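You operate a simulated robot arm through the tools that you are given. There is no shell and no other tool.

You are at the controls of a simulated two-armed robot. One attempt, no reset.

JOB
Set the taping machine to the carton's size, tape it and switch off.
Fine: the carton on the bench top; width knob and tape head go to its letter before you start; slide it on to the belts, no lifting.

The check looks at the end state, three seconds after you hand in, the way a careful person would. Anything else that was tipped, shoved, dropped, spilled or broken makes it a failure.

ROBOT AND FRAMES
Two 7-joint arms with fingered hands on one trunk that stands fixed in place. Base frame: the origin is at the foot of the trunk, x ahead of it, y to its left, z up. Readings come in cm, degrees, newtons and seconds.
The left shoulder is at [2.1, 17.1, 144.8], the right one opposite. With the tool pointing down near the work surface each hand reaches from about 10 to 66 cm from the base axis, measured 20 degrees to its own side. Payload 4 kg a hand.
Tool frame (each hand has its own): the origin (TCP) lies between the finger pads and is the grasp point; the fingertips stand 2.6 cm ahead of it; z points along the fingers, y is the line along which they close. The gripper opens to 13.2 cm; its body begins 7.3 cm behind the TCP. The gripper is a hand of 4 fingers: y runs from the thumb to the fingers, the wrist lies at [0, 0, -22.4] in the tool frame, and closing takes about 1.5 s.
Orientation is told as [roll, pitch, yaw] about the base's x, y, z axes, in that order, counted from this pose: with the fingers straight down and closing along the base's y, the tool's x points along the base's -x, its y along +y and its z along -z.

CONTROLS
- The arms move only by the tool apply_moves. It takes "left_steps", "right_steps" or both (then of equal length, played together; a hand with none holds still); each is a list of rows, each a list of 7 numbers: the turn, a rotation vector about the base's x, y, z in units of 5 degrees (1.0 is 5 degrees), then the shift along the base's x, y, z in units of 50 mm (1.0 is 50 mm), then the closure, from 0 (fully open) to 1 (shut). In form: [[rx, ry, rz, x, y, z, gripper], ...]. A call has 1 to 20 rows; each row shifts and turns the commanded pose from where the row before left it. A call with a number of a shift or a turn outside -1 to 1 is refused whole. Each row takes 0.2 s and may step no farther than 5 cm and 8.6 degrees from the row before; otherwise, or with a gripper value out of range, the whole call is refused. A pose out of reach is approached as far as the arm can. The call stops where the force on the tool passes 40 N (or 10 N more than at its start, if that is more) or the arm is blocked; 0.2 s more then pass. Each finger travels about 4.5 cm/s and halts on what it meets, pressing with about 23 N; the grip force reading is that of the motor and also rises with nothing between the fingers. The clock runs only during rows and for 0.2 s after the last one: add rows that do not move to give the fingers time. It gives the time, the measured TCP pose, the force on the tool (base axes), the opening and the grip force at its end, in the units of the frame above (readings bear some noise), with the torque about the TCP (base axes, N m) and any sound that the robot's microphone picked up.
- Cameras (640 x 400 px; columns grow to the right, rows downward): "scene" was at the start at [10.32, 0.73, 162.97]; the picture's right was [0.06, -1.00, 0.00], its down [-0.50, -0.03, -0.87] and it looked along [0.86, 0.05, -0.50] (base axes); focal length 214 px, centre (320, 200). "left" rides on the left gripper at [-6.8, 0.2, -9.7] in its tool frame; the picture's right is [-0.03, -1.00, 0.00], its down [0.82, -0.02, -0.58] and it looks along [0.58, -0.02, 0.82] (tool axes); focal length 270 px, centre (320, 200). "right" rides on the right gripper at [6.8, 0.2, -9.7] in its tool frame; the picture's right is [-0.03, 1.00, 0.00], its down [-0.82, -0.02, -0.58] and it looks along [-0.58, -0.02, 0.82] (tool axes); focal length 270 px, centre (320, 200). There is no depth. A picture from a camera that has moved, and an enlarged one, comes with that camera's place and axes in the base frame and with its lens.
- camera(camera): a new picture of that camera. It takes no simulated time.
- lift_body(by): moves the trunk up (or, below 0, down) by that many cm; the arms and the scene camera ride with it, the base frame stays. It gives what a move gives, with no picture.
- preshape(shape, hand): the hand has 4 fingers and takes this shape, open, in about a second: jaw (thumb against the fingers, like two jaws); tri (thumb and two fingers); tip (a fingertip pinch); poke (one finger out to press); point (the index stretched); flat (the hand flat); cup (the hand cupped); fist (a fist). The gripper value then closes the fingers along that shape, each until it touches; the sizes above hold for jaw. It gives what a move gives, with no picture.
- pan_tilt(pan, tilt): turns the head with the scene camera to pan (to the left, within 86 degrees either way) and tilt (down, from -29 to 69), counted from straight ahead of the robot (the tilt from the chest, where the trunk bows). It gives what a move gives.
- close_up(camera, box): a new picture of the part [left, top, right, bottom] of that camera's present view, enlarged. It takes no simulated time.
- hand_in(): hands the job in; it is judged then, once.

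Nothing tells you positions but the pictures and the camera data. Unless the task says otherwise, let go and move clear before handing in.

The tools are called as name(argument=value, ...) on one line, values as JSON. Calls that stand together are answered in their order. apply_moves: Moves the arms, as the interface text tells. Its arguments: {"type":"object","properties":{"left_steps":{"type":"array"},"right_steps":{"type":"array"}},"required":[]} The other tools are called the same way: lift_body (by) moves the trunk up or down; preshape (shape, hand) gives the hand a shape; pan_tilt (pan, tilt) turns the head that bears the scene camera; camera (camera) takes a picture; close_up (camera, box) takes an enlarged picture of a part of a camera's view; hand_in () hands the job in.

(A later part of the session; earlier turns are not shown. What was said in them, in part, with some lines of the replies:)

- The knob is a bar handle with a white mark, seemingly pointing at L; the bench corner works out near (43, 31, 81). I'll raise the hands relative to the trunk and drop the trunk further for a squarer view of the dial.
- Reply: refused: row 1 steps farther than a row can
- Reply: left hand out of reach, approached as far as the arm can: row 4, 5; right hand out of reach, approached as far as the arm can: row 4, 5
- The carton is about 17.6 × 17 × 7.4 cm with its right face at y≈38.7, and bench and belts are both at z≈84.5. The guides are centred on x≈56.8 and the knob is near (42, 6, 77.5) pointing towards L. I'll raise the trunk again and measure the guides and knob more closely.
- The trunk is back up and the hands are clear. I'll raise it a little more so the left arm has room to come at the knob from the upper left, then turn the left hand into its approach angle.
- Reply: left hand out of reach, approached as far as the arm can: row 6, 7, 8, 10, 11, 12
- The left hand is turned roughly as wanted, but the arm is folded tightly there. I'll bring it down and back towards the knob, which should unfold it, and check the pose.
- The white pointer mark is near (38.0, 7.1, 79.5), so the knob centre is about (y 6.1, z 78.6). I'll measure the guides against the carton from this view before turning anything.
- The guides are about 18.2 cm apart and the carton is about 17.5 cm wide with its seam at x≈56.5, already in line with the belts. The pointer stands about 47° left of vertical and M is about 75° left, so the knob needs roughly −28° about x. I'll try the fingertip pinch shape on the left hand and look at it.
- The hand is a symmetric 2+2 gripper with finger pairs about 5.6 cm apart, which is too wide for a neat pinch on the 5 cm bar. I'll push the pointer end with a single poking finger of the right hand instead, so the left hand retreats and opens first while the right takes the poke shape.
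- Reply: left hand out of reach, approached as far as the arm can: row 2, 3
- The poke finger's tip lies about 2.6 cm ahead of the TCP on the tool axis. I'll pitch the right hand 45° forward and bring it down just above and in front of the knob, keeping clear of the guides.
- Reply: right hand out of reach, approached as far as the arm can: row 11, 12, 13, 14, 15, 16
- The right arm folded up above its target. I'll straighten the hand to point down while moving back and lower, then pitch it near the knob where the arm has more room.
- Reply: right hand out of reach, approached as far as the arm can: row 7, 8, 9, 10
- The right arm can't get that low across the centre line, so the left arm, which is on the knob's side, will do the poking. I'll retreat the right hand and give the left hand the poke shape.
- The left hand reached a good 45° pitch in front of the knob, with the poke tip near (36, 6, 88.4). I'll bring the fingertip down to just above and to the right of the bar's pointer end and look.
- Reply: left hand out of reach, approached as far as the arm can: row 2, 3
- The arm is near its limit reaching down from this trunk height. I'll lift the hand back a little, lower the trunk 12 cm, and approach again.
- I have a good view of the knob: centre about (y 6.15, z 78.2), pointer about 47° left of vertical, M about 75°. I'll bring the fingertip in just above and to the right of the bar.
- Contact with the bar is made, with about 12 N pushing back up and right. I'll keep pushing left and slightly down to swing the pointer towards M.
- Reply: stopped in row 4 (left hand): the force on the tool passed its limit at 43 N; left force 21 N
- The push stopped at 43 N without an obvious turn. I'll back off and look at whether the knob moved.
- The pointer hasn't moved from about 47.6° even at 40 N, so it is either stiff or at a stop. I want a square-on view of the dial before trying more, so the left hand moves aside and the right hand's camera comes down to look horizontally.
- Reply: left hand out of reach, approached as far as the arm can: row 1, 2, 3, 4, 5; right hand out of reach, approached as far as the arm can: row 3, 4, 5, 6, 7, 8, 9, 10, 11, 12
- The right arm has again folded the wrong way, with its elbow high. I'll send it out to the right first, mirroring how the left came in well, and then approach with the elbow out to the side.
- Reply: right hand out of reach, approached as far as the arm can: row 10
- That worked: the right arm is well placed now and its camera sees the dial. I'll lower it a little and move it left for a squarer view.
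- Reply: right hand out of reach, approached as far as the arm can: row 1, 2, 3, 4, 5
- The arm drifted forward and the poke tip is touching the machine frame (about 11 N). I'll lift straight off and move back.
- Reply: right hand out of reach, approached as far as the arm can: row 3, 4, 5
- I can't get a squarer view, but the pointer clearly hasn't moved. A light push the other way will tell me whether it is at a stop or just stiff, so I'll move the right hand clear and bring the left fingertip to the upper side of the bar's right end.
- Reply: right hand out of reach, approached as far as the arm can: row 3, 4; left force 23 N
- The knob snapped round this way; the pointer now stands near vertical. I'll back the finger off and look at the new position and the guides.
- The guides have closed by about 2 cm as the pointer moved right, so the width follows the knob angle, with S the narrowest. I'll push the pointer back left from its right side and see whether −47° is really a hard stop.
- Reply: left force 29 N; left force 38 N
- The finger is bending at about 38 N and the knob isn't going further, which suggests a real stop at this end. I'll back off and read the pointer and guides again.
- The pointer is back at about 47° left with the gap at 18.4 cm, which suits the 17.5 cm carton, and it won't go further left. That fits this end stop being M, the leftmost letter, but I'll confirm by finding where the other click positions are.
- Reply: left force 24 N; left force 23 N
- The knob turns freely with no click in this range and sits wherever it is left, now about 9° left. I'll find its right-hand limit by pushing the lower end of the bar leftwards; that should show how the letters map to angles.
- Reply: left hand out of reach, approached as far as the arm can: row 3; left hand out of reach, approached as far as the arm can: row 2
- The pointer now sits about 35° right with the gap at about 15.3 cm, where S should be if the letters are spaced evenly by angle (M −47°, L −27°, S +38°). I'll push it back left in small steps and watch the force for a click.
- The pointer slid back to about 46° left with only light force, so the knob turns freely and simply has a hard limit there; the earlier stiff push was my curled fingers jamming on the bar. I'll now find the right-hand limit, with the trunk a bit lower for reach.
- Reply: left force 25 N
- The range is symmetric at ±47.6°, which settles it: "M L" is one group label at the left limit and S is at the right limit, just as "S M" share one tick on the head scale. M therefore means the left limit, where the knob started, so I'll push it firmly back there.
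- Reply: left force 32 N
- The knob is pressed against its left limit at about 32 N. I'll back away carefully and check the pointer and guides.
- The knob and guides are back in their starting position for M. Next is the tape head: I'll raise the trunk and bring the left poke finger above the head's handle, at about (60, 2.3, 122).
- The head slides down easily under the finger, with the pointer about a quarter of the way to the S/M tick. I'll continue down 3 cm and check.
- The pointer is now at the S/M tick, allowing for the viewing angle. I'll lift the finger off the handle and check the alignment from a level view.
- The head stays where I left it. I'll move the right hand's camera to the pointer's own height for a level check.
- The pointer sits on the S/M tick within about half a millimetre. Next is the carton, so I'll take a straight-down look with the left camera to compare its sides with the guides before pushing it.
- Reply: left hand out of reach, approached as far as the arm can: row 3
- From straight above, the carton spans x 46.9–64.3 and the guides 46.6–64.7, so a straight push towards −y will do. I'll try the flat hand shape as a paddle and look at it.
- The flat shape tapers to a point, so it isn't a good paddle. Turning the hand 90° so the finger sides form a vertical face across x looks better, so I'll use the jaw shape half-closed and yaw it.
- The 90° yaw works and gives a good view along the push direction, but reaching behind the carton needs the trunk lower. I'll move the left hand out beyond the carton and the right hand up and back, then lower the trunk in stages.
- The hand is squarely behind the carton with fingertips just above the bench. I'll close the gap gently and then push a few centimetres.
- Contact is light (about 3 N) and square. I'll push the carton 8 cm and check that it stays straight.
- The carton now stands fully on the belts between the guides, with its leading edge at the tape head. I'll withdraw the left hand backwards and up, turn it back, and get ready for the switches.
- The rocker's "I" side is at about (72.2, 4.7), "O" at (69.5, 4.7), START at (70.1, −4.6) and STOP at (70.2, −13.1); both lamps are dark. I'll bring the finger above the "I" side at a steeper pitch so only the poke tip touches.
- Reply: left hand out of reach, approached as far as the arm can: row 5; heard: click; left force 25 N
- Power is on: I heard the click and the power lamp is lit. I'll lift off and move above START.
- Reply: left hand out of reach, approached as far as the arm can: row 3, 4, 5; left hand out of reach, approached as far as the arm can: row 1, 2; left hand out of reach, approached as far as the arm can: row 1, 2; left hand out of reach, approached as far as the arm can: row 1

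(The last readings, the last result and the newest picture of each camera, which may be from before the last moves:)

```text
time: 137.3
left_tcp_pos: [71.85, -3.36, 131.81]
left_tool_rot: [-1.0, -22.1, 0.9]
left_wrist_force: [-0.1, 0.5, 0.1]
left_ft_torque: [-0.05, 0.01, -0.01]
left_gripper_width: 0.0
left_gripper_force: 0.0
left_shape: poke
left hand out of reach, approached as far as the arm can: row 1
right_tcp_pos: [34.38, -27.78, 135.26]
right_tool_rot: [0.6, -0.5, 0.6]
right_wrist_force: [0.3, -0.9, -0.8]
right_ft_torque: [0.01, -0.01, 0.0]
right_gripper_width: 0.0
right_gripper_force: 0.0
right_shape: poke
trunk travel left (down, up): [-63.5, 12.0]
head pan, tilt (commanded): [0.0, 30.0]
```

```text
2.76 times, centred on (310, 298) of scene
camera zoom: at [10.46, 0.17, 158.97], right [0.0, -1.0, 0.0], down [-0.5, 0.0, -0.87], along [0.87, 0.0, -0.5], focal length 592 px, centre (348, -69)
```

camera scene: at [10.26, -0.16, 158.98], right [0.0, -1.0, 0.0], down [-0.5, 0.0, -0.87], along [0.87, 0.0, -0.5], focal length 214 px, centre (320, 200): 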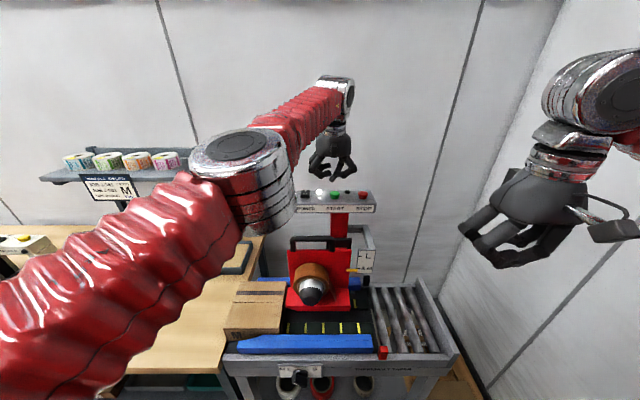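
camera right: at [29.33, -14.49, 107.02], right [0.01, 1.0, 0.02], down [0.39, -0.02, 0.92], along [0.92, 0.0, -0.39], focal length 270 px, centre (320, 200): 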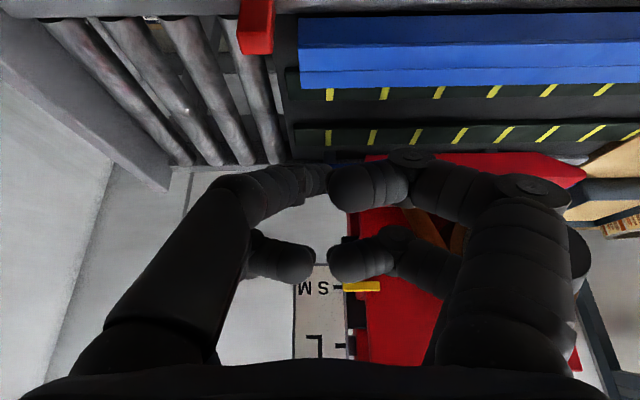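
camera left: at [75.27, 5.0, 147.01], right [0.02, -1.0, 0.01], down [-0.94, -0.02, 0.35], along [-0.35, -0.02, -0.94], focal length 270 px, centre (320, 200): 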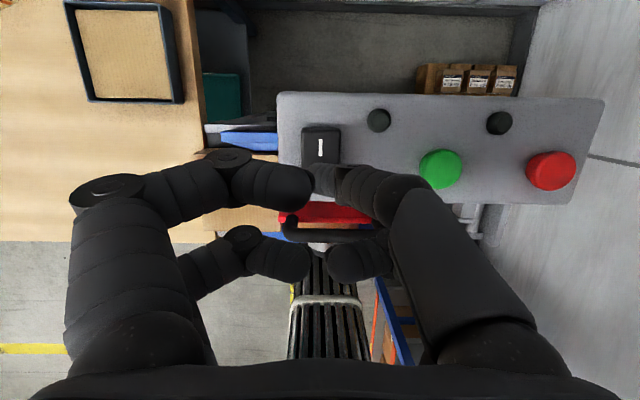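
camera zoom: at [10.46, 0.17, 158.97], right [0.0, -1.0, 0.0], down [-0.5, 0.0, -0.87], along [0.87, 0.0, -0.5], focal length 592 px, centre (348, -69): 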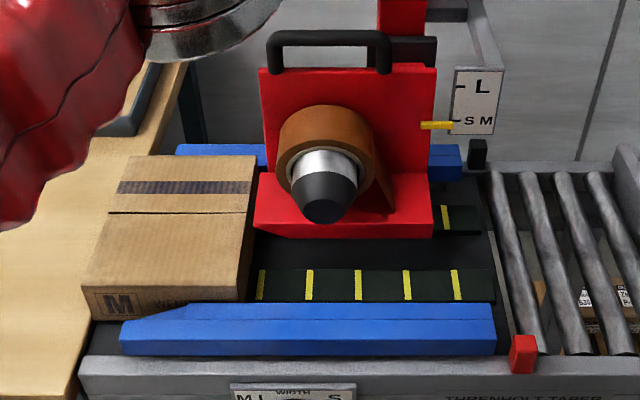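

The left arm is near a limit this far to the right, so the right hand, already in poke shape, will press START. I'll retreat the left hand first.

apply_moves(left_steps=[[0, 0, 0, 0, 0.3, 0.6, 0], [0, 0, 0, -0.3, 0.5, 0.5, 0], [0, 0, 0, -0.6, 0.6, 0, 0], [0, 0.7, 0, -0.6, 0.7, 0, 0], [0, 0.8, 0, -0.6, 0.7, 0, 0], [0, 0.8, 0, -0.6, 0.7, 0, 0], [0, 0.8, 0, -0.6, 0.7, 0, 0], [0, 0.8, 0, -0.5, 0.7, 0, 0], [0, 0.5, 0, -0.5, 0.8, 0, 0], [0, 0, 0, -0.5, 0.8, 0, 0], [0, 0, 0, -0.3, 0.8, 0, 0]])

camera(camera="scene")

```text
time: 139.7
left_tcp_pos: [53.71, 15.22, 138.36]
left_tool_rot: [-0.6, 0.0, 0.2]
left_wrist_force: [-1.5, -0.2, 0.0]
left_ft_torque: [0.0, 0.03, 0.0]
left_gripper_width: 0.0
left_gripper_force: 0.0
left_shape: poke
left hand out of reach, approached as far as the arm can: row 1, 2, 3, 4, 5, 6, 7
right_tcp_pos: [34.27, -27.74, 135.22]
right_tool_rot: [0.5, -0.5, 0.7]
right_wrist_force: [0.1, 0.0, -0.3]
right_ft_torque: [0.04, 0.05, -0.03]
right_gripper_width: 0.0
right_gripper_force: 0.1
right_shape: poke
trunk travel left (down, up): [-63.5, 12.0]
head pan, tilt (commanded): [0.0, 30.0]
```

```text
taken
camera scene: at [10.43, 0.35, 158.97], right [0.0, -1.0, 0.0], down [-0.5, 0.0, -0.87], along [0.87, 0.0, -0.5], focal length 214 px, centre (320, 200)
```

scene: 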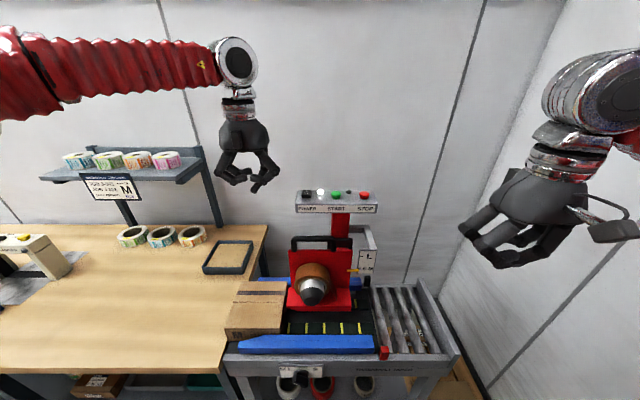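

apply_moves(right_steps=[[0, -0.8, 0, 0.65, 0.3, 0.1, 0], [0, -0.8, 0, 0.65, 0.3, 0.1, 0], [0, -0.8, 0, 0.65, 0.4, 0.1, 0], [0, -0.8, 0, 0.65, 0.45, 0.1, 0], [0, -0.8, 0, 0.65, 0.5, 0, 0], [0, 0, 0, 0.65, 0.5, 0, 0], [0, 0, 0, 0.65, 0.5, 0, 0], [0, 0, 0, 0.6, 0.5, 0, 0], [0, 0, 0, 0.6, 0.5, 0, 0], [0, 0, 0, 0.6, 0.5, 0, 0]], left_steps=[[0, 0, 0, -0.2, 0.4, 0, 0], [0, 0, 0, -0.2, 0.4, 0, 0], [0, 0, 0, -0.2, 0.4, 0, 0], [0, 0, 0, -0.2, 0.4, 0, 0], [0, 0, 0, 0, 0.4, 0, 0], [0, 0, 0, 0, 0.4, 0, 0], [0, 0, 0, 0, 0.4, 0, 0], [0, 0, 0, 0, 0.4, 0, 0], [0, 0, 0, 0, 0, 0, 0], [0, 0, 0, 0, 0, 0, 0]])

camera(camera="scene")

camera(camera="right")

close_up(camera="scene", box=[270, 150, 400, 230])

```text
time: 141.9
left_tcp_pos: [49.81, 31.3, 137.93]
left_tool_rot: [-0.6, 0.0, 0.2]
left_wrist_force: [0.7, -0.3, 0.3]
left_ft_torque: [-0.05, 0.02, 0.01]
left_gripper_width: 0.0
left_gripper_force: 0.0
left_shape: poke
right_tcp_pos: [66.04, -5.43, 137.13]
right_tool_rot: [0.2, -20.5, 0.7]
right_wrist_force: [0.3, 1.0, 0.5]
right_ft_torque: [-0.01, 0.01, -0.03]
right_gripper_width: 0.0
right_gripper_force: 0.0
right_shape: poke
trunk travel left (down, up): [-63.5, 12.0]
head pan, tilt (commanded): [0.0, 30.0]
```

```text
taken
camera scene: at [10.53, 0.38, 158.96], right [0.0, -1.0, 0.0], down [-0.5, 0.0, -0.87], along [0.87, 0.0, -0.5], focal length 214 px, centre (320, 200)
```

scene: 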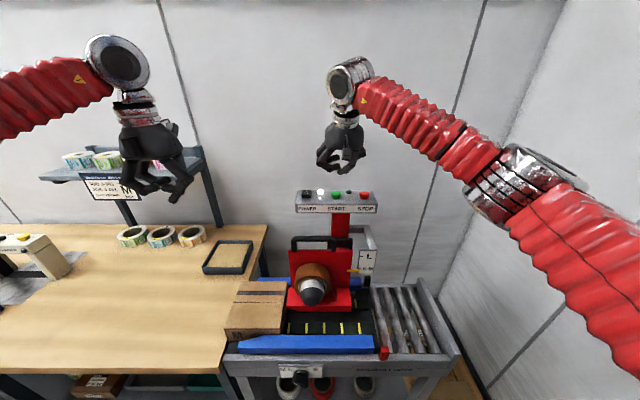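

```text
taken
camera right: at [56.18, -5.44, 143.67], right [0.01, 1.0, 0.01], down [0.56, -0.02, 0.83], along [0.83, 0.0, -0.56], focal length 270 px, centre (320, 200)
```

right: 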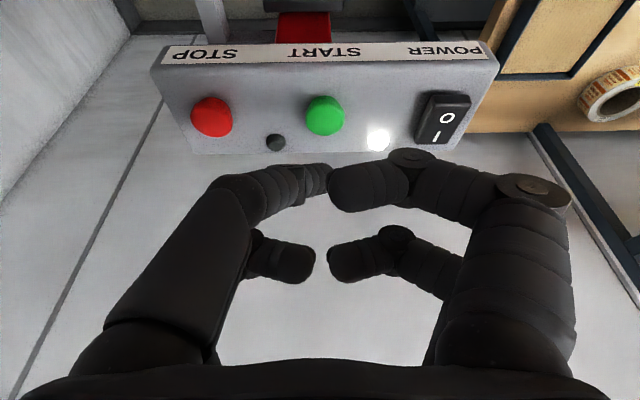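

```text
4.92 times, centred on (335, 190) of scene
camera zoom: at [10.53, 0.38, 158.96], right [0.0, -1.0, 0.0], down [-0.5, 0.0, -0.87], along [0.87, 0.0, -0.5], focal length 1056 px, centre (246, 249)
```

zoom: 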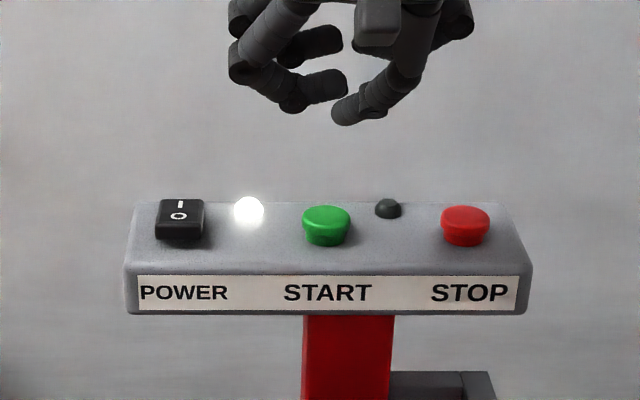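

apply_moves(right_steps=[[0, 0, 0, 0.35, 0.06, -0.2, 0], [0, 0, 0, 0.33, 0.06, -0.4, 0], [0, 0, 0, 0, 0, -0.5, 0]])

close_up(camera="scene", box=[270, 150, 400, 230])

close_up(camera="right", box=[220, 60, 420, 220])

```text
time: 142.7
left_tcp_pos: [49.65, 31.11, 138.14]
left_tool_rot: [-0.5, 0.0, 0.2]
left_wrist_force: [0.5, -0.1, 0.4]
left_ft_torque: [0.0, 0.03, 0.0]
left_gripper_width: 0.0
left_gripper_force: 0.1
left_shape: poke
right_tcp_pos: [69.4, -5.18, 131.68]
right_tool_rot: [0.4, -20.5, 0.6]
right_wrist_force: [-0.4, -0.3, 0.5]
right_ft_torque: [-0.02, 0.03, 0.02]
right_gripper_width: 0.01
right_gripper_force: 0.2
right_shape: poke
trunk travel left (down, up): [-63.5, 12.0]
head pan, tilt (commanded): [0.0, 30.0]
```

```text
4.92 times, centred on (335, 190) of scene
camera zoom: at [10.46, 0.06, 158.97], right [0.0, -1.0, 0.0], down [-0.5, 0.0, -0.87], along [0.87, 0.0, -0.5], focal length 1056 px, centre (246, 249)
```

zoom: 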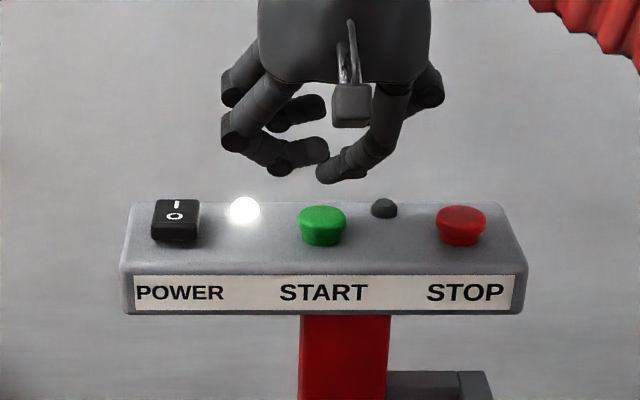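

```text
2.50 times, centred on (320, 140) of right
camera zoom: at [59.54, -5.19, 138.25], right [0.01, 1.0, 0.01], down [0.56, -0.02, 0.83], along [0.83, 0.0, -0.56], focal length 676 px, centre (320, 350)
```

zoom: 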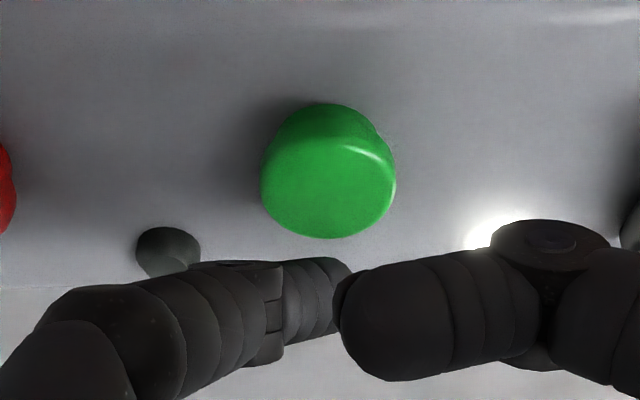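

apply_moves(right_steps=[[0, 0, 0, 0, 0.06, -0.2, 0], [0, 0, 0, 0, 0, -0.16, 0], [0, 0, 0, 0, 0, -0.06, 0], [0, 0, 0, 0, 0, -0.06, 0]])

close_up(camera="scene", box=[270, 150, 400, 230])

```text
time: 143.7
left_tcp_pos: [49.73, 31.16, 138.07]
left_tool_rot: [-0.5, 0.0, 0.3]
left_wrist_force: [-0.6, 0.5, 1.2]
left_ft_torque: [0.01, 0.01, -0.02]
left_gripper_width: 0.02
left_gripper_force: 0.0
left_shape: poke
right_tcp_pos: [69.45, -4.79, 129.36]
right_tool_rot: [0.3, -20.6, 0.6]
right_wrist_force: [-0.5, 0.5, 0.7]
right_ft_torque: [0.03, -0.03, -0.02]
right_gripper_width: 0.01
right_gripper_force: 0.0
right_shape: poke
trunk travel left (down, up): [-63.5, 12.0]
head pan, tilt (commanded): [0.0, 30.0]
```

```text
4.92 times, centred on (335, 190) of scene
camera zoom: at [10.44, 0.16, 158.97], right [0.0, -1.0, 0.0], down [-0.5, 0.0, -0.87], along [0.87, 0.0, -0.5], focal length 1056 px, centre (246, 249)
```

zoom: 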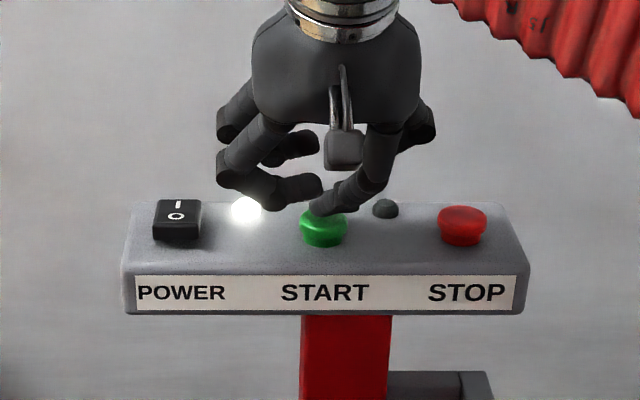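

apply_moves(right_steps=[[0, 0, 0, 0, 0, -0.06, 0], [0, 0, 0, 0, 0, -0.06, 0], [0, 0, 0, 0, 0, -0.05, 0]])

close_up(camera="scene", box=[215, 150, 405, 370])

```text
time: 144.5
left_tcp_pos: [49.53, 31.24, 138.21]
left_tool_rot: [-0.5, -0.1, 0.2]
left_wrist_force: [0.2, 0.8, 0.4]
left_ft_torque: [-0.02, 0.03, -0.02]
left_gripper_width: 0.02
left_gripper_force: 0.1
left_shape: poke
right_tcp_pos: [69.46, -4.84, 128.76]
right_tool_rot: [0.4, -20.8, 0.7]
right_wrist_force: [1.5, 0.0, 14.7]
right_ft_torque: [0.02, -0.15, -0.01]
right_gripper_width: 0.0
right_gripper_force: 0.0
right_shape: poke
trunk travel left (down, up): [-63.5, 12.0]
head pan, tilt (commanded): [0.0, 30.0]
heard: click
```

```text
1.82 times, centred on (310, 260) of scene
camera zoom: at [10.29, 0.15, 159.0], right [0.0, -1.0, 0.0], down [-0.5, 0.0, -0.87], along [0.87, 0.0, -0.5], focal length 390 px, centre (338, 91)
```

zoom: 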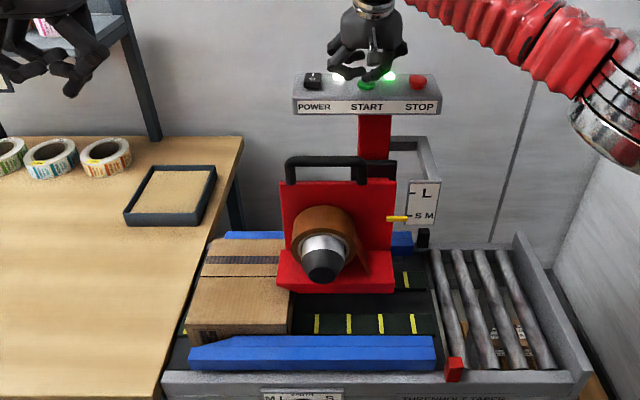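

START clicked, the running lamp is lit and the carton is moving. I'll lift the finger and watch it go through.

apply_moves(right_steps=[[0, 0, 0, 0, 0, 0.3, 0], [0, 0, 0, 0, 0, 0.5, 0]])

close_up(camera="scene", box=[215, 150, 405, 370])

```text
time: 145.1
left_tcp_pos: [49.58, 31.25, 138.11]
left_tool_rot: [-0.5, -0.1, 0.2]
left_wrist_force: [-0.3, 0.3, 0.6]
left_ft_torque: [-0.01, -0.03, -0.01]
left_gripper_width: 0.0
left_gripper_force: 0.0
left_shape: poke
right_tcp_pos: [69.54, -4.68, 132.52]
right_tool_rot: [0.3, -20.5, 0.7]
right_wrist_force: [0.8, -0.2, 0.4]
right_ft_torque: [0.0, -0.01, 0.01]
right_gripper_width: 0.01
right_gripper_force: 0.1
right_shape: poke
trunk travel left (down, up): [-63.5, 12.0]
head pan, tilt (commanded): [0.0, 30.0]
```

```text
1.82 times, centred on (310, 260) of scene
camera zoom: at [10.34, 0.21, 158.97], right [0.0, -1.0, 0.0], down [-0.5, 0.0, -0.87], along [0.87, 0.0, -0.5], focal length 390 px, centre (338, 91)
```

zoom: 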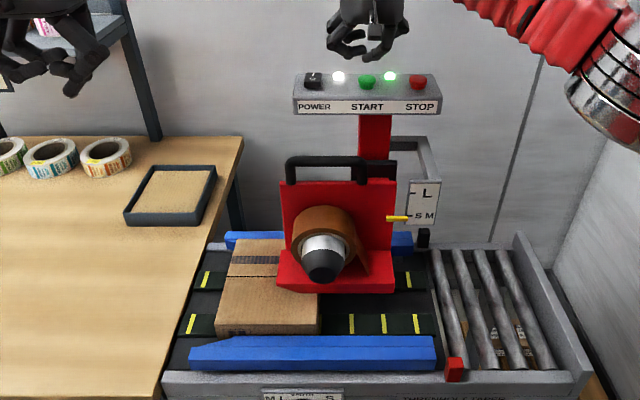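

apply_moves(right_steps=[[0, 0, 0, 0, -0.4, 0.2, 0], [0, 0, 0, 0, -0.5, 0, 0], [0, 0, 0, 0, -0.5, 0, 0], [0, 0, 0, 0, -0.2, 0, 0]])

close_up(camera="scene", box=[215, 150, 405, 370])

```text
time: 146.1
left_tcp_pos: [49.62, 31.21, 138.22]
left_tool_rot: [-0.5, 0.0, 0.2]
left_wrist_force: [-0.5, 0.2, 0.0]
left_ft_torque: [0.03, 0.04, -0.01]
left_gripper_width: 0.0
left_gripper_force: 0.1
left_shape: poke
right_tcp_pos: [69.6, -12.76, 133.56]
right_tool_rot: [0.2, -20.5, 0.8]
right_wrist_force: [0.0, 0.0, 0.2]
right_ft_torque: [0.03, 0.02, 0.04]
right_gripper_width: 0.01
right_gripper_force: 0.0
right_shape: poke
trunk travel left (down, up): [-63.5, 12.0]
head pan, tilt (commanded): [0.0, 30.0]
```

```text
1.82 times, centred on (310, 260) of scene
camera zoom: at [10.42, 0.16, 158.97], right [0.0, -1.0, 0.0], down [-0.5, 0.0, -0.87], along [0.87, 0.0, -0.5], focal length 390 px, centre (338, 91)
```

zoom: 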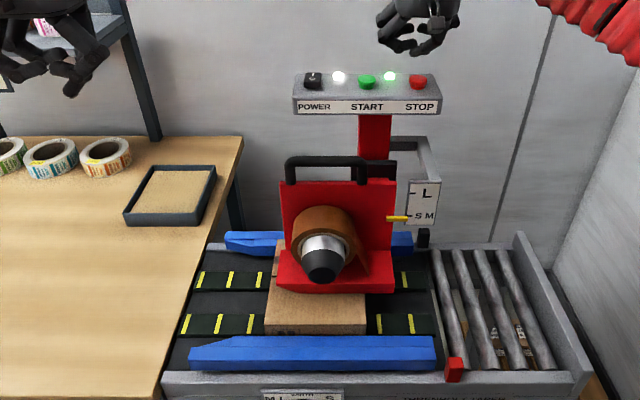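

apply_moves(right_steps=[[0, 0, 0, 0, 0, 0, 0], [0, 0, 0, 0, 0, 0, 0], [0, 0, 0, 0, 0, 0, 0], [0, 0, 0, 0, 0, 0, 0]])

close_up(camera="scene", box=[215, 150, 405, 370])

```text
time: 147.1
left_tcp_pos: [49.69, 31.1, 138.12]
left_tool_rot: [-0.5, 0.0, 0.3]
left_wrist_force: [-0.4, -0.8, -0.2]
left_ft_torque: [0.01, 0.03, -0.02]
left_gripper_width: 0.0
left_gripper_force: 0.1
left_shape: poke
right_tcp_pos: [69.6, -12.7, 133.52]
right_tool_rot: [0.3, -20.5, 0.6]
right_wrist_force: [-0.1, 0.4, -0.3]
right_ft_torque: [0.0, -0.01, 0.02]
right_gripper_width: 0.0
right_gripper_force: 0.0
right_shape: poke
trunk travel left (down, up): [-63.5, 12.0]
head pan, tilt (commanded): [0.0, 30.0]
```

```text
1.82 times, centred on (310, 260) of scene
camera zoom: at [10.45, 0.16, 158.97], right [0.0, -1.0, 0.0], down [-0.5, 0.0, -0.87], along [0.87, 0.0, -0.5], focal length 390 px, centre (338, 91)
```

zoom: 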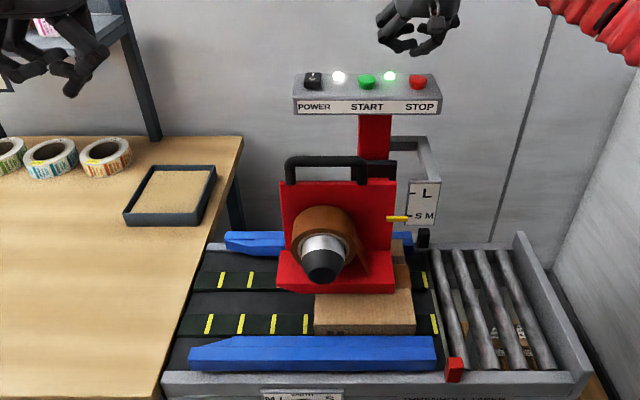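

apply_moves(right_steps=[[0, 0, 0, 0, 0, 0, 0], [0, 0, 0, 0, 0, 0, 0], [0, 0, 0, 0, 0, 0, 0], [0, 0, 0, 0, 0, 0, 0], [0, 0, 0, 0, 0, 0, 0]])

close_up(camera="scene", box=[215, 150, 405, 370])

```text
time: 148.3
left_tcp_pos: [49.66, 31.13, 138.01]
left_tool_rot: [-0.5, 0.0, 0.1]
left_wrist_force: [-0.6, 0.5, 0.3]
left_ft_torque: [-0.03, -0.03, -0.01]
left_gripper_width: 0.0
left_gripper_force: 0.1
left_shape: poke
right_tcp_pos: [69.69, -12.72, 133.49]
right_tool_rot: [0.3, -20.5, 0.8]
right_wrist_force: [-0.7, -0.6, -0.5]
right_ft_torque: [0.0, 0.0, 0.02]
right_gripper_width: 0.0
right_gripper_force: 0.1
right_shape: poke
trunk travel left (down, up): [-63.5, 12.0]
head pan, tilt (commanded): [0.0, 30.0]
```

```text
1.82 times, centred on (310, 260) of scene
camera zoom: at [10.46, 0.15, 158.97], right [0.0, -1.0, 0.0], down [-0.5, 0.0, -0.87], along [0.87, 0.0, -0.5], focal length 390 px, centre (338, 91)
```

zoom: 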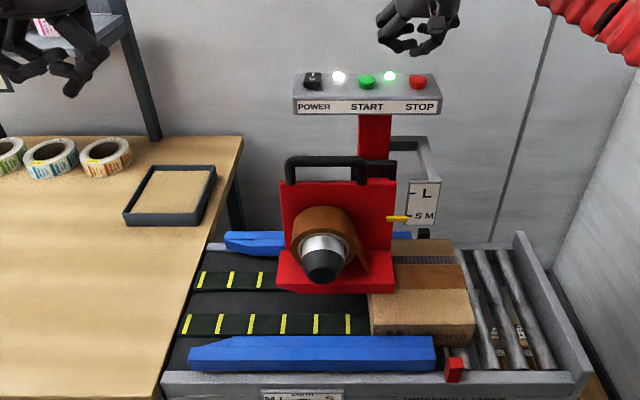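

apply_moves(right_steps=[[0, 0, 0, 0, 0, 0, 0], [0, 0, 0, 0, 0, 0, 0], [0, 0, 0, 0, 0, 0, 0], [0, 0, 0, 0, 0, 0, 0]])

close_up(camera="scene", box=[215, 150, 405, 370])

```text
time: 149.3
left_tcp_pos: [49.72, 31.26, 138.16]
left_tool_rot: [-0.5, 0.0, 0.2]
left_wrist_force: [0.5, -0.3, 0.6]
left_ft_torque: [0.0, -0.01, 0.01]
left_gripper_width: 0.01
left_gripper_force: 0.1
left_shape: poke
right_tcp_pos: [69.59, -12.61, 133.42]
right_tool_rot: [0.3, -20.5, 0.7]
right_wrist_force: [0.9, 0.3, 0.3]
right_ft_torque: [-0.02, 0.03, 0.03]
right_gripper_width: 0.0
right_gripper_force: 0.0
right_shape: poke
trunk travel left (down, up): [-63.5, 12.0]
head pan, tilt (commanded): [0.0, 30.0]
```

```text
1.82 times, centred on (310, 260) of scene
camera zoom: at [10.46, 0.15, 158.97], right [0.0, -1.0, 0.0], down [-0.5, 0.0, -0.87], along [0.87, 0.0, -0.5], focal length 390 px, centre (338, 91)
```

zoom: 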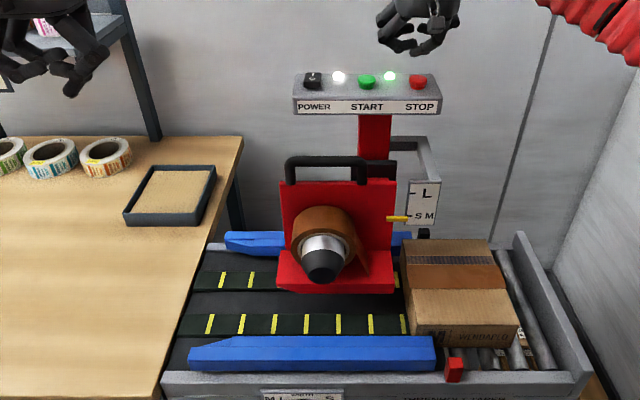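

apply_moves(right_steps=[[0, 0, 0, 0, 0, 0, 0], [0, 0, 0, 0, 0, 0, 0], [0, 0, 0, 0, 0, 0, 0]])

close_up(camera="scene", box=[215, 150, 405, 370])

```text
time: 150.1
left_tcp_pos: [49.76, 31.17, 138.19]
left_tool_rot: [-0.4, 0.0, 0.2]
left_wrist_force: [1.3, 0.0, -1.5]
left_ft_torque: [0.0, 0.02, -0.02]
left_gripper_width: 0.01
left_gripper_force: 0.2
left_shape: poke
right_tcp_pos: [69.47, -12.66, 133.5]
right_tool_rot: [0.2, -20.6, 0.7]
right_wrist_force: [1.2, 0.5, -0.2]
right_ft_torque: [0.0, 0.0, -0.01]
right_gripper_width: 0.0
right_gripper_force: 0.1
right_shape: poke
trunk travel left (down, up): [-63.5, 12.0]
head pan, tilt (commanded): [0.0, 30.0]
```

```text
1.82 times, centred on (310, 260) of scene
camera zoom: at [10.46, 0.15, 158.97], right [0.0, -1.0, 0.0], down [-0.5, 0.0, -0.87], along [0.87, 0.0, -0.5], focal length 390 px, centre (338, 91)
```

zoom: 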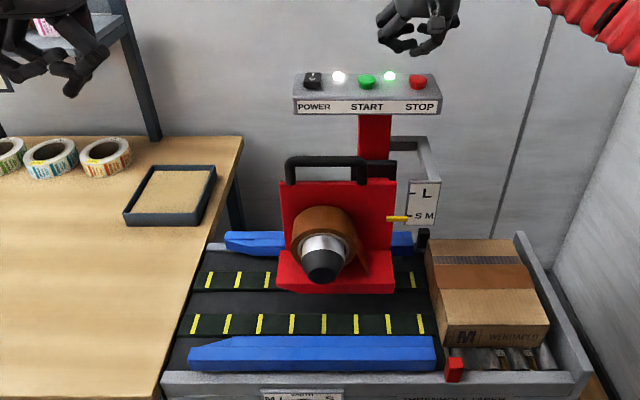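

The carton is off the belts on the rollers with brown tape along its seam. I'll press STOP with the right finger, then switch POWER off.

apply_moves(right_steps=[[0, 0, 0, 0, -0.08, -0.3, 0], [0, 0, 0, 0, 0, -0.3, 0], [0, 0, 0, 0, 0, -0.16, 0]])

close_up(camera="scene", box=[290, 150, 420, 230])

close_up(camera="right", box=[220, 60, 420, 220])

```text
time: 150.9
left_tcp_pos: [49.65, 31.17, 138.18]
left_tool_rot: [-0.4, 0.0, 0.1]
left_wrist_force: [-0.6, 0.1, -1.8]
left_ft_torque: [-0.01, -0.03, 0.0]
left_gripper_width: 0.0
left_gripper_force: 0.1
left_shape: poke
right_tcp_pos: [69.7, -13.19, 129.58]
right_tool_rot: [0.4, -20.5, 0.7]
right_wrist_force: [0.2, -0.2, -0.7]
right_ft_torque: [-0.01, -0.01, -0.01]
right_gripper_width: 0.0
right_gripper_force: 0.1
right_shape: poke
trunk travel left (down, up): [-63.5, 12.0]
head pan, tilt (commanded): [0.0, 30.0]
```

```text
4.92 times, centred on (355, 190) of scene
camera zoom: at [10.46, 0.12, 158.97], right [0.0, -1.0, 0.0], down [-0.5, 0.0, -0.87], along [0.87, 0.0, -0.5], focal length 1056 px, centre (148, 249)
```

zoom: 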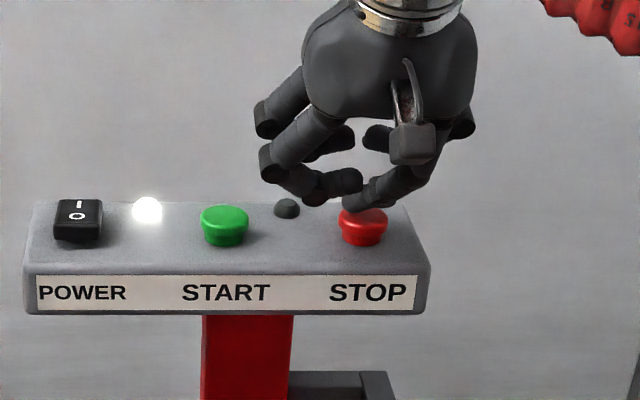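

```text
2.50 times, centred on (320, 140) of right
camera zoom: at [59.65, -13.16, 136.18], right [0.01, 1.0, 0.01], down [0.56, -0.02, 0.83], along [0.83, 0.0, -0.56], focal length 676 px, centre (320, 350)
```

zoom: 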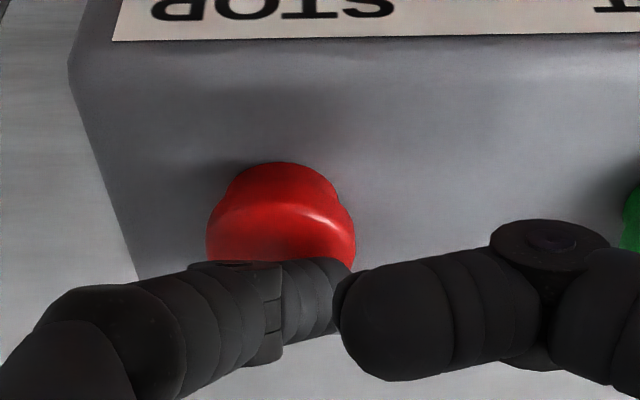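

The running lamp has gone out by itself, so the machine has stopped and STOP isn't needed. I'll withdraw the right hand without touching it and bring the left finger over the "O" side of the power rocker.

apply_moves(right_steps=[[0, 0, 0, 0, 0, 0.5, 0], [0, 0, 0, 0, -0.2, 0.8, 0], [0, 0, 0, -0.4, -0.3, 0.2, 0], [0, 0.8, 0, -0.6, -0.3, 0, 0], [0, 0.8, 0, -0.6, -0.3, 0, 0], [0, 0.8, 0, -0.6, -0.3, 0, 0], [0, 0.8, 0, -0.6, -0.3, 0, 0], [0, 0.8, 0, -0.6, -0.3, 0, 0], [0, 0, 0, -0.6, -0.3, 0, 0], [0, 0, 0, -0.6, -0.3, 0, 0]])

apply_moves(left_steps=[[0, -0.6, 0, 0.3, -0.6, 0, 0], [0, -0.6, 0, 0.3, -0.6, 0, 0], [0, -0.6, 0, 0.4, -0.6, 0, 0], [0, -0.6, 0, 0.4, -0.6, 0, 0], [0, -0.6, 0, 0.5, -0.6, 0, 0], [0, -0.4, 0, 0.5, -0.6, 0, 0], [0, 0, 0, 0.5, -0.6, 0, 0], [0, 0, 0, 0.5, -0.6, 0, 0], [0, 0, 0, 0.4, -0.5, 0, 0]])

camera(camera="scene")

close_up(camera="scene", box=[270, 150, 400, 230])

```text
time: 153.1
left_tcp_pos: [49.49, 31.07, 138.13]
left_tool_rot: [-0.5, -0.1, 0.2]
left_wrist_force: [-0.9, 0.1, 1.1]
left_ft_torque: [0.04, 0.0, 0.02]
left_gripper_width: 0.0
left_gripper_force: 0.1
left_shape: poke
right_tcp_pos: [46.31, -26.25, 137.17]
right_tool_rot: [0.6, -0.5, 0.6]
right_wrist_force: [0.1, 0.6, -0.2]
right_ft_torque: [0.03, -0.02, 0.01]
right_gripper_width: 0.0
right_gripper_force: 0.1
right_shape: poke
trunk travel left (down, up): [-63.5, 12.0]
head pan, tilt (commanded): [0.0, 30.0]
```

```text
time: 155.1
left_tcp_pos: [68.74, 4.42, 138.17]
left_tool_rot: [-0.6, -17.0, 0.1]
left_wrist_force: [0.4, 0.6, 0.2]
left_ft_torque: [0.02, 0.0, -0.01]
left_gripper_width: 0.01
left_gripper_force: 0.1
left_shape: poke
right_tcp_pos: [46.53, -26.42, 137.17]
right_tool_rot: [0.6, -0.5, 0.6]
right_wrist_force: [0.4, -0.4, -0.4]
right_ft_torque: [0.03, 0.01, 0.0]
right_gripper_width: 0.0
right_gripper_force: 0.0
right_shape: poke
trunk travel left (down, up): [-63.5, 12.0]
head pan, tilt (commanded): [0.0, 30.0]
```

```text
taken
camera scene: at [10.47, -0.06, 158.97], right [0.0, -1.0, 0.0], down [-0.5, 0.0, -0.87], along [0.87, 0.0, -0.5], focal length 214 px, centre (320, 200)
```

scene: 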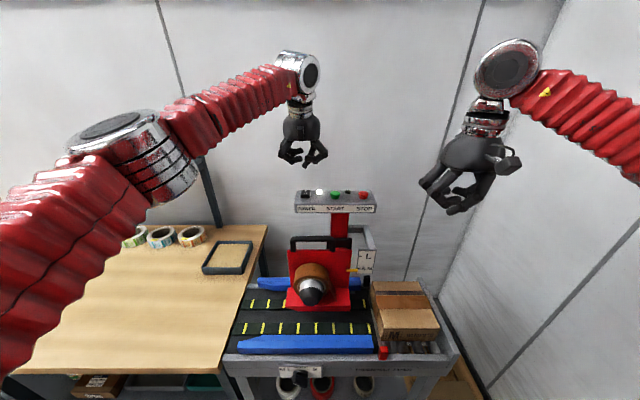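

```text
4.92 times, centred on (335, 190) of scene
camera zoom: at [10.47, -0.06, 158.97], right [0.0, -1.0, 0.0], down [-0.5, 0.0, -0.87], along [0.87, 0.0, -0.5], focal length 1056 px, centre (246, 249)
```

zoom: 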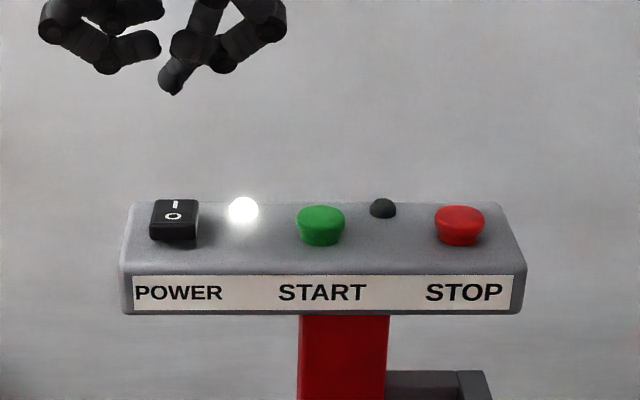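

apply_moves(left_steps=[[0, 0, 0, 0, 0.04, -0.5, 0], [0, 0, 0, 0, 0.02, -0.5, 0], [0, 0, 0, 0, 0, -0.3, 0]])

close_up(camera="scene", box=[270, 150, 400, 230])

close_up(camera="left", box=[220, 60, 420, 220])

```text
time: 155.9
left_tcp_pos: [68.68, 4.96, 131.82]
left_tool_rot: [-0.6, -16.9, 0.2]
left_wrist_force: [0.1, -0.2, -0.3]
left_ft_torque: [0.02, -0.01, 0.01]
left_gripper_width: 0.02
left_gripper_force: 0.1
left_shape: poke
right_tcp_pos: [46.44, -26.22, 137.15]
right_tool_rot: [0.6, -0.6, 0.6]
right_wrist_force: [0.7, 1.1, 0.6]
right_ft_torque: [-0.02, 0.03, 0.03]
right_gripper_width: 0.0
right_gripper_force: 0.0
right_shape: poke
trunk travel left (down, up): [-63.5, 12.0]
head pan, tilt (commanded): [0.0, 30.0]
```

```text
4.92 times, centred on (335, 190) of scene
camera zoom: at [10.45, 0.16, 158.97], right [0.0, -1.0, 0.0], down [-0.5, 0.0, -0.87], along [0.87, 0.0, -0.5], focal length 1056 px, centre (246, 249)
```

zoom: 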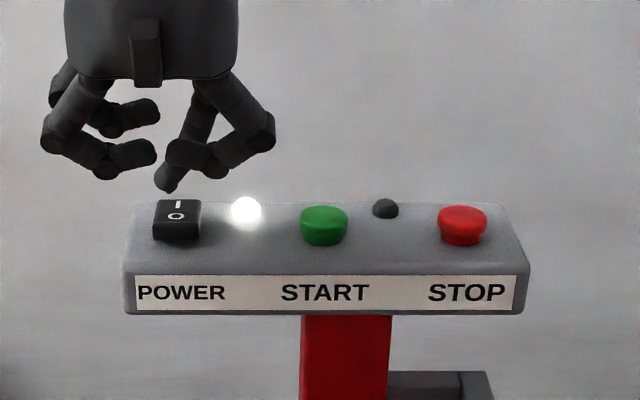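

```text
2.50 times, centred on (320, 140) of left
camera zoom: at [72.21, 5.34, 143.04], right [0.02, -1.0, 0.02], down [-0.95, -0.02, 0.31], along [-0.31, -0.02, -0.95], focal length 676 px, centre (320, 350)
```

zoom: 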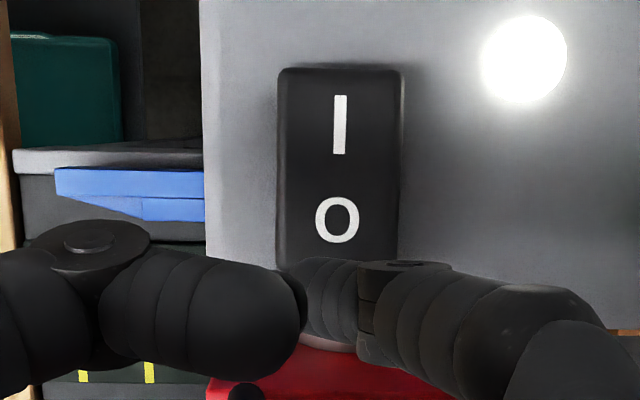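

apply_moves(left_steps=[[0, 0, 0, 0.1, -0.04, -0.1, 0], [0, 0, 0, 0, 0, -0.1, 0], [0, 0, 0, 0, 0, -0.08, 0]])

close_up(camera="scene", box=[270, 150, 400, 230])

```text
time: 156.7
left_tcp_pos: [69.12, 4.69, 130.34]
left_tool_rot: [-0.5, -17.0, 0.2]
left_wrist_force: [0.3, 1.2, 0.2]
left_ft_torque: [0.01, -0.02, -0.01]
left_gripper_width: 0.01
left_gripper_force: 0.0
left_shape: poke
right_tcp_pos: [46.48, -26.27, 137.15]
right_tool_rot: [0.7, -0.5, 0.5]
right_wrist_force: [0.4, -0.3, -0.2]
right_ft_torque: [-0.01, 0.0, -0.03]
right_gripper_width: 0.0
right_gripper_force: 0.1
right_shape: poke
trunk travel left (down, up): [-63.5, 12.0]
head pan, tilt (commanded): [0.0, 30.0]
```

```text
4.92 times, centred on (335, 190) of scene
camera zoom: at [10.46, 0.13, 158.97], right [0.0, -1.0, 0.0], down [-0.5, 0.0, -0.87], along [0.87, 0.0, -0.5], focal length 1056 px, centre (246, 249)
```

zoom: 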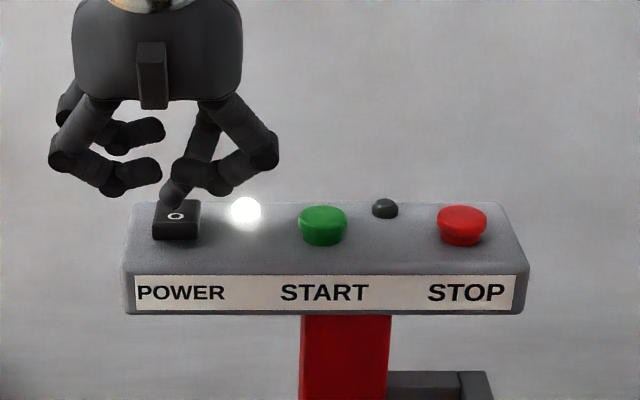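

apply_moves(left_steps=[[0, 0, 0, 0, 0, -0.06, 0], [0, 0, 0, 0, 0, -0.06, 0], [0, 0, 0, 0, 0, -0.06, 0]])

close_up(camera="scene", box=[270, 150, 400, 230])

```text
time: 157.5
left_tcp_pos: [69.03, 4.64, 129.54]
left_tool_rot: [-0.6, -17.0, 0.2]
left_wrist_force: [-0.7, 0.6, 1.1]
left_ft_torque: [0.0, -0.04, -0.01]
left_gripper_width: 0.0
left_gripper_force: 0.0
left_shape: poke
right_tcp_pos: [46.49, -26.21, 137.18]
right_tool_rot: [0.6, -0.5, 0.6]
right_wrist_force: [-0.1, 0.7, 1.0]
right_ft_torque: [-0.01, 0.02, -0.04]
right_gripper_width: 0.0
right_gripper_force: 0.0
right_shape: poke
trunk travel left (down, up): [-63.5, 12.0]
head pan, tilt (commanded): [0.0, 30.0]
```

```text
4.92 times, centred on (335, 190) of scene
camera zoom: at [10.44, 0.14, 158.97], right [0.0, -1.0, 0.0], down [-0.5, 0.0, -0.87], along [0.87, 0.0, -0.5], focal length 1056 px, centre (246, 249)
```

zoom: 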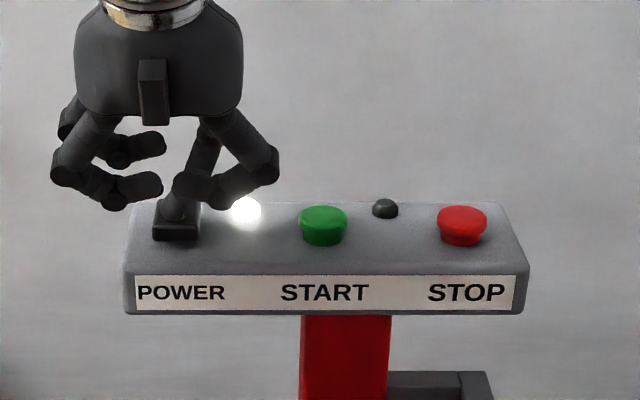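

apply_moves(left_steps=[[0, 0, 0, 0, 0, -0.06, 0], [0, 0, 0, 0, 0, -0.06, 0], [0, 0, 0, 0, 0, -0.05, 0]])

close_up(camera="scene", box=[270, 150, 400, 230])

```text
time: 158.3
left_tcp_pos: [68.84, 4.72, 129.19]
left_tool_rot: [-0.6, -17.5, 0.2]
left_wrist_force: [2.1, -2.8, 28.7]
left_ft_torque: [-0.01, -0.36, -0.04]
left_gripper_width: 0.0
left_gripper_force: 0.1
left_shape: poke
right_tcp_pos: [46.2, -26.31, 137.28]
right_tool_rot: [0.7, -0.7, 0.6]
right_wrist_force: [-0.8, 0.4, 0.4]
right_ft_torque: [0.04, -0.01, -0.03]
right_gripper_width: 0.0
right_gripper_force: 0.0
right_shape: poke
trunk travel left (down, up): [-63.5, 12.0]
head pan, tilt (commanded): [0.0, 30.0]
heard: click
```

```text
4.92 times, centred on (335, 190) of scene
camera zoom: at [10.1, 0.09, 159.02], right [0.0, -1.0, 0.0], down [-0.5, 0.0, -0.87], along [0.87, 0.0, -0.5], focal length 1056 px, centre (246, 249)
```

zoom: 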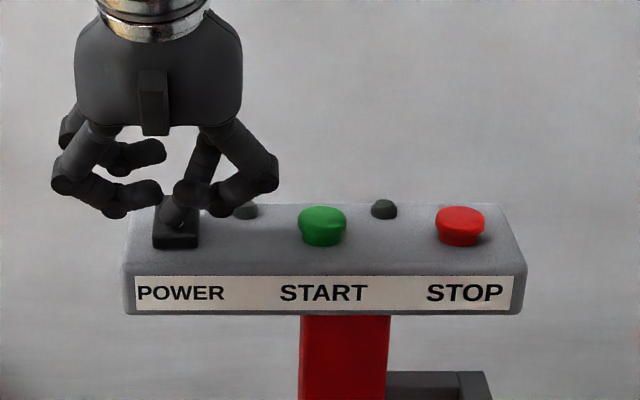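

Another click, and the power lamp is now out. I'll lift off and retreat both hands, then inspect everything.

apply_moves(left_steps=[[0, 0, 0, 0, 0, 0.3, 0], [0, 0, 0, 0, 0, 0.7, 0], [0, 0, 0, -0.2, 0.2, 0.6, 0], [0, 0.4, 0, -0.5, 0.6, 0, 0], [0, 0.6, 0, -0.5, 0.6, 0, 0], [0, 0.6, 0, -0.5, 0.6, 0, 0], [0, 0.6, 0, -0.5, 0.6, 0, 0], [0, 0.6, 0, -0.4, 0.6, 0, 0], [0, 0.6, 0, -0.4, 0.6, 0, 0], [0, 0, 0, -0.4, 0.6, 0, 0], [0, 0, 0, -0.4, 0.4, 0, 0], [0, 0, 0, -0.4, 0.2, 0, 0]])

apply_moves(right_steps=[[0, 0, 0, -0.6, -0.2, 0, 0], [0, 0, 0, -0.6, -0.2, 0, 0]])

camera(camera="scene")

close_up(camera="scene", box=[270, 170, 400, 250])

close_up(camera="scene", box=[215, 225, 475, 395])

close_up(camera="scene", box=[350, 260, 470, 380])

```text
time: 160.9
left_tcp_pos: [47.96, 29.74, 136.52]
left_tool_rot: [-0.7, 0.0, 0.2]
left_wrist_force: [0.8, 0.4, 0.0]
left_ft_torque: [0.01, -0.01, -0.02]
left_gripper_width: 0.01
left_gripper_force: 0.0
left_shape: poke
right_tcp_pos: [46.31, -26.16, 137.21]
right_tool_rot: [0.5, -0.6, 0.6]
right_wrist_force: [0.2, 0.3, -0.1]
right_ft_torque: [-0.02, -0.03, -0.02]
right_gripper_width: 0.0
right_gripper_force: 0.0
right_shape: poke
trunk travel left (down, up): [-63.5, 12.0]
head pan, tilt (commanded): [0.0, 30.0]
```

```text
time: 161.5
left_tcp_pos: [47.96, 29.74, 136.62]
left_tool_rot: [-0.5, -0.1, 0.3]
left_wrist_force: [0.1, 0.5, 0.4]
left_ft_torque: [0.01, -0.03, -0.01]
left_gripper_width: 0.01
left_gripper_force: 0.0
left_shape: poke
right_tcp_pos: [40.16, -28.46, 137.36]
right_tool_rot: [0.7, -0.6, 0.6]
right_wrist_force: [-0.3, -0.1, 0.3]
right_ft_torque: [-0.05, -0.03, 0.0]
right_gripper_width: 0.01
right_gripper_force: 0.1
right_shape: poke
trunk travel left (down, up): [-63.5, 12.0]
head pan, tilt (commanded): [0.0, 30.0]
```

```text
taken
camera scene: at [10.28, 0.11, 158.98], right [0.0, -1.0, 0.0], down [-0.5, 0.0, -0.87], along [0.87, 0.0, -0.5], focal length 214 px, centre (320, 200)
```

scene: 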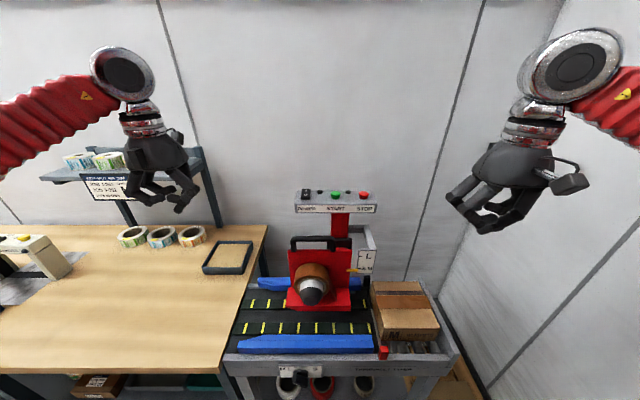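

```text
4.92 times, centred on (335, 210) of scene
camera zoom: at [10.28, 0.11, 158.98], right [0.0, -1.0, 0.0], down [-0.5, 0.0, -0.87], along [0.87, 0.0, -0.5], focal length 1056 px, centre (246, 151)
```

zoom: 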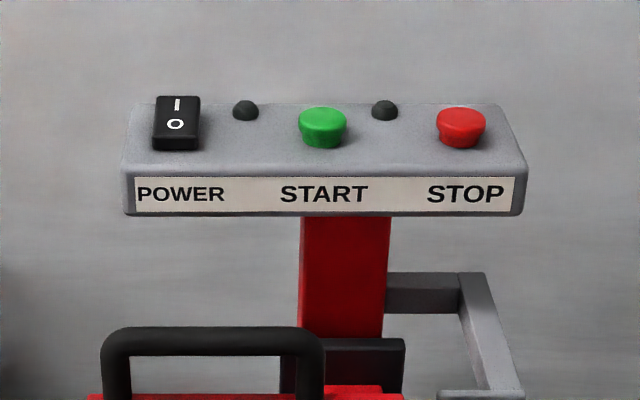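

```text
2.35 times, centred on (345, 310) of scene
camera zoom: at [10.28, 0.11, 158.98], right [0.0, -1.0, 0.0], down [-0.5, 0.0, -0.87], along [0.87, 0.0, -0.5], focal length 505 px, centre (261, -59)
```

zoom: 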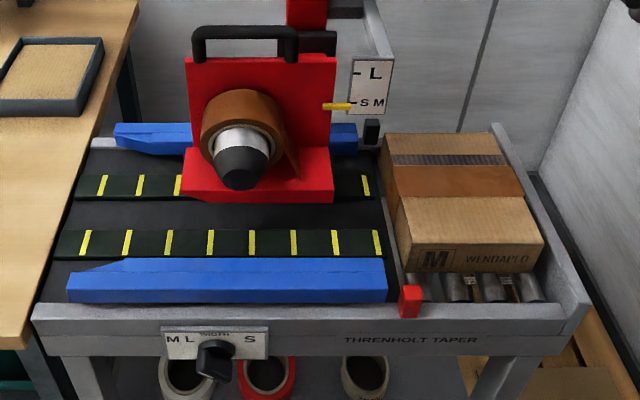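

```text
3.33 times, centred on (410, 320) of scene
camera zoom: at [10.28, 0.11, 158.98], right [0.0, -1.0, 0.0], down [-0.5, 0.0, -0.87], along [0.87, 0.0, -0.5], focal length 715 px, centre (20, -200)
```

zoom: 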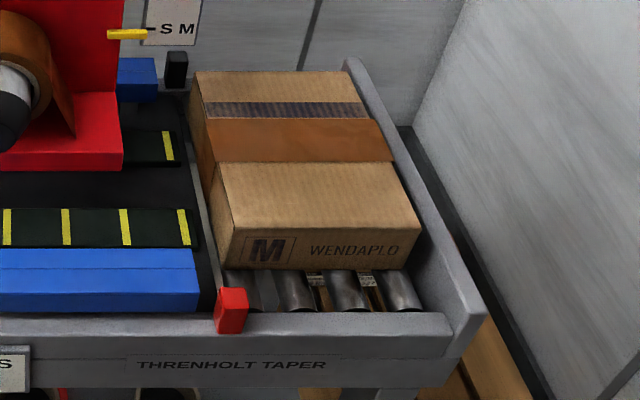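

close_up(camera="scene", box=[260, 345, 340, 395])

close_up(camera="scene", box=[0, 200, 280, 380])

```text
8.00 times, centred on (300, 370) of scene
camera zoom: at [10.28, 0.11, 158.98], right [0.0, -1.0, 0.0], down [-0.5, 0.0, -0.87], along [0.87, 0.0, -0.5], focal length 1716 px, centre (480, -1160)
```

zoom: 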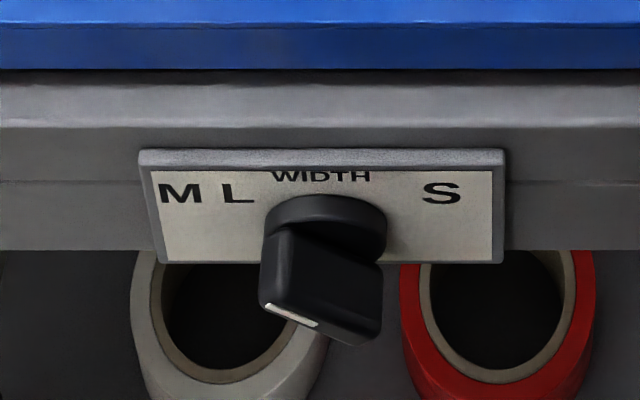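

```text
2.22 times, centred on (140, 290) of scene
camera zoom: at [10.28, 0.11, 158.98], right [0.0, -1.0, 0.0], down [-0.5, 0.0, -0.87], along [0.87, 0.0, -0.5], focal length 477 px, centre (720, 0)
```

zoom: 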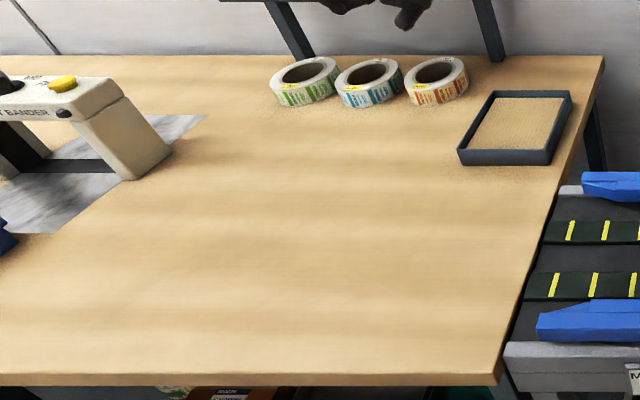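

The knob is on the M/L side, the tape head is at S/M, and the carton is taped and resting on the rollers. Power is off with both lamps dark, nothing else has moved, and both hands are clear, so I'm handing in.

hand_in()

```text
The job is handed in.
```

I've handed the job in: the carton is taped along its seam and resting on the exit rollers, and the machine is switched off. I haven't seen the check's result.

- **Width knob:** it is at the left end of its travel, on the "M L" label. It started there. I turned it away while working out what the letters meant, then pushed it firmly back. The dial has no tick marks, so reading "M L" as one shared position for both sizes is my interpretation. It fits, because the knob turns equally far each way, and the guides there were about half a centimetre or less clear of the carton on each side.
- **Tape head:** I pushed it down from L. The pointer sits on the S/M tick to within about half a millimetre.
- **Carton:** I slid it across the bench onto the belts without lifting it. It went straight between the guides and came out with brown tape along the seam.
- **Switching off:** the running lamp went out by itself after the carton passed, so I didn't press STOP. I then pressed the power switch to O, heard the click and saw the power lamp go out.

While I was setting up, the right fingertip touched the machine frame lightly (about 11 N), and I lifted it straight off. In the final pictures nothing else on the bench or machine had moved, and both hands were clear.
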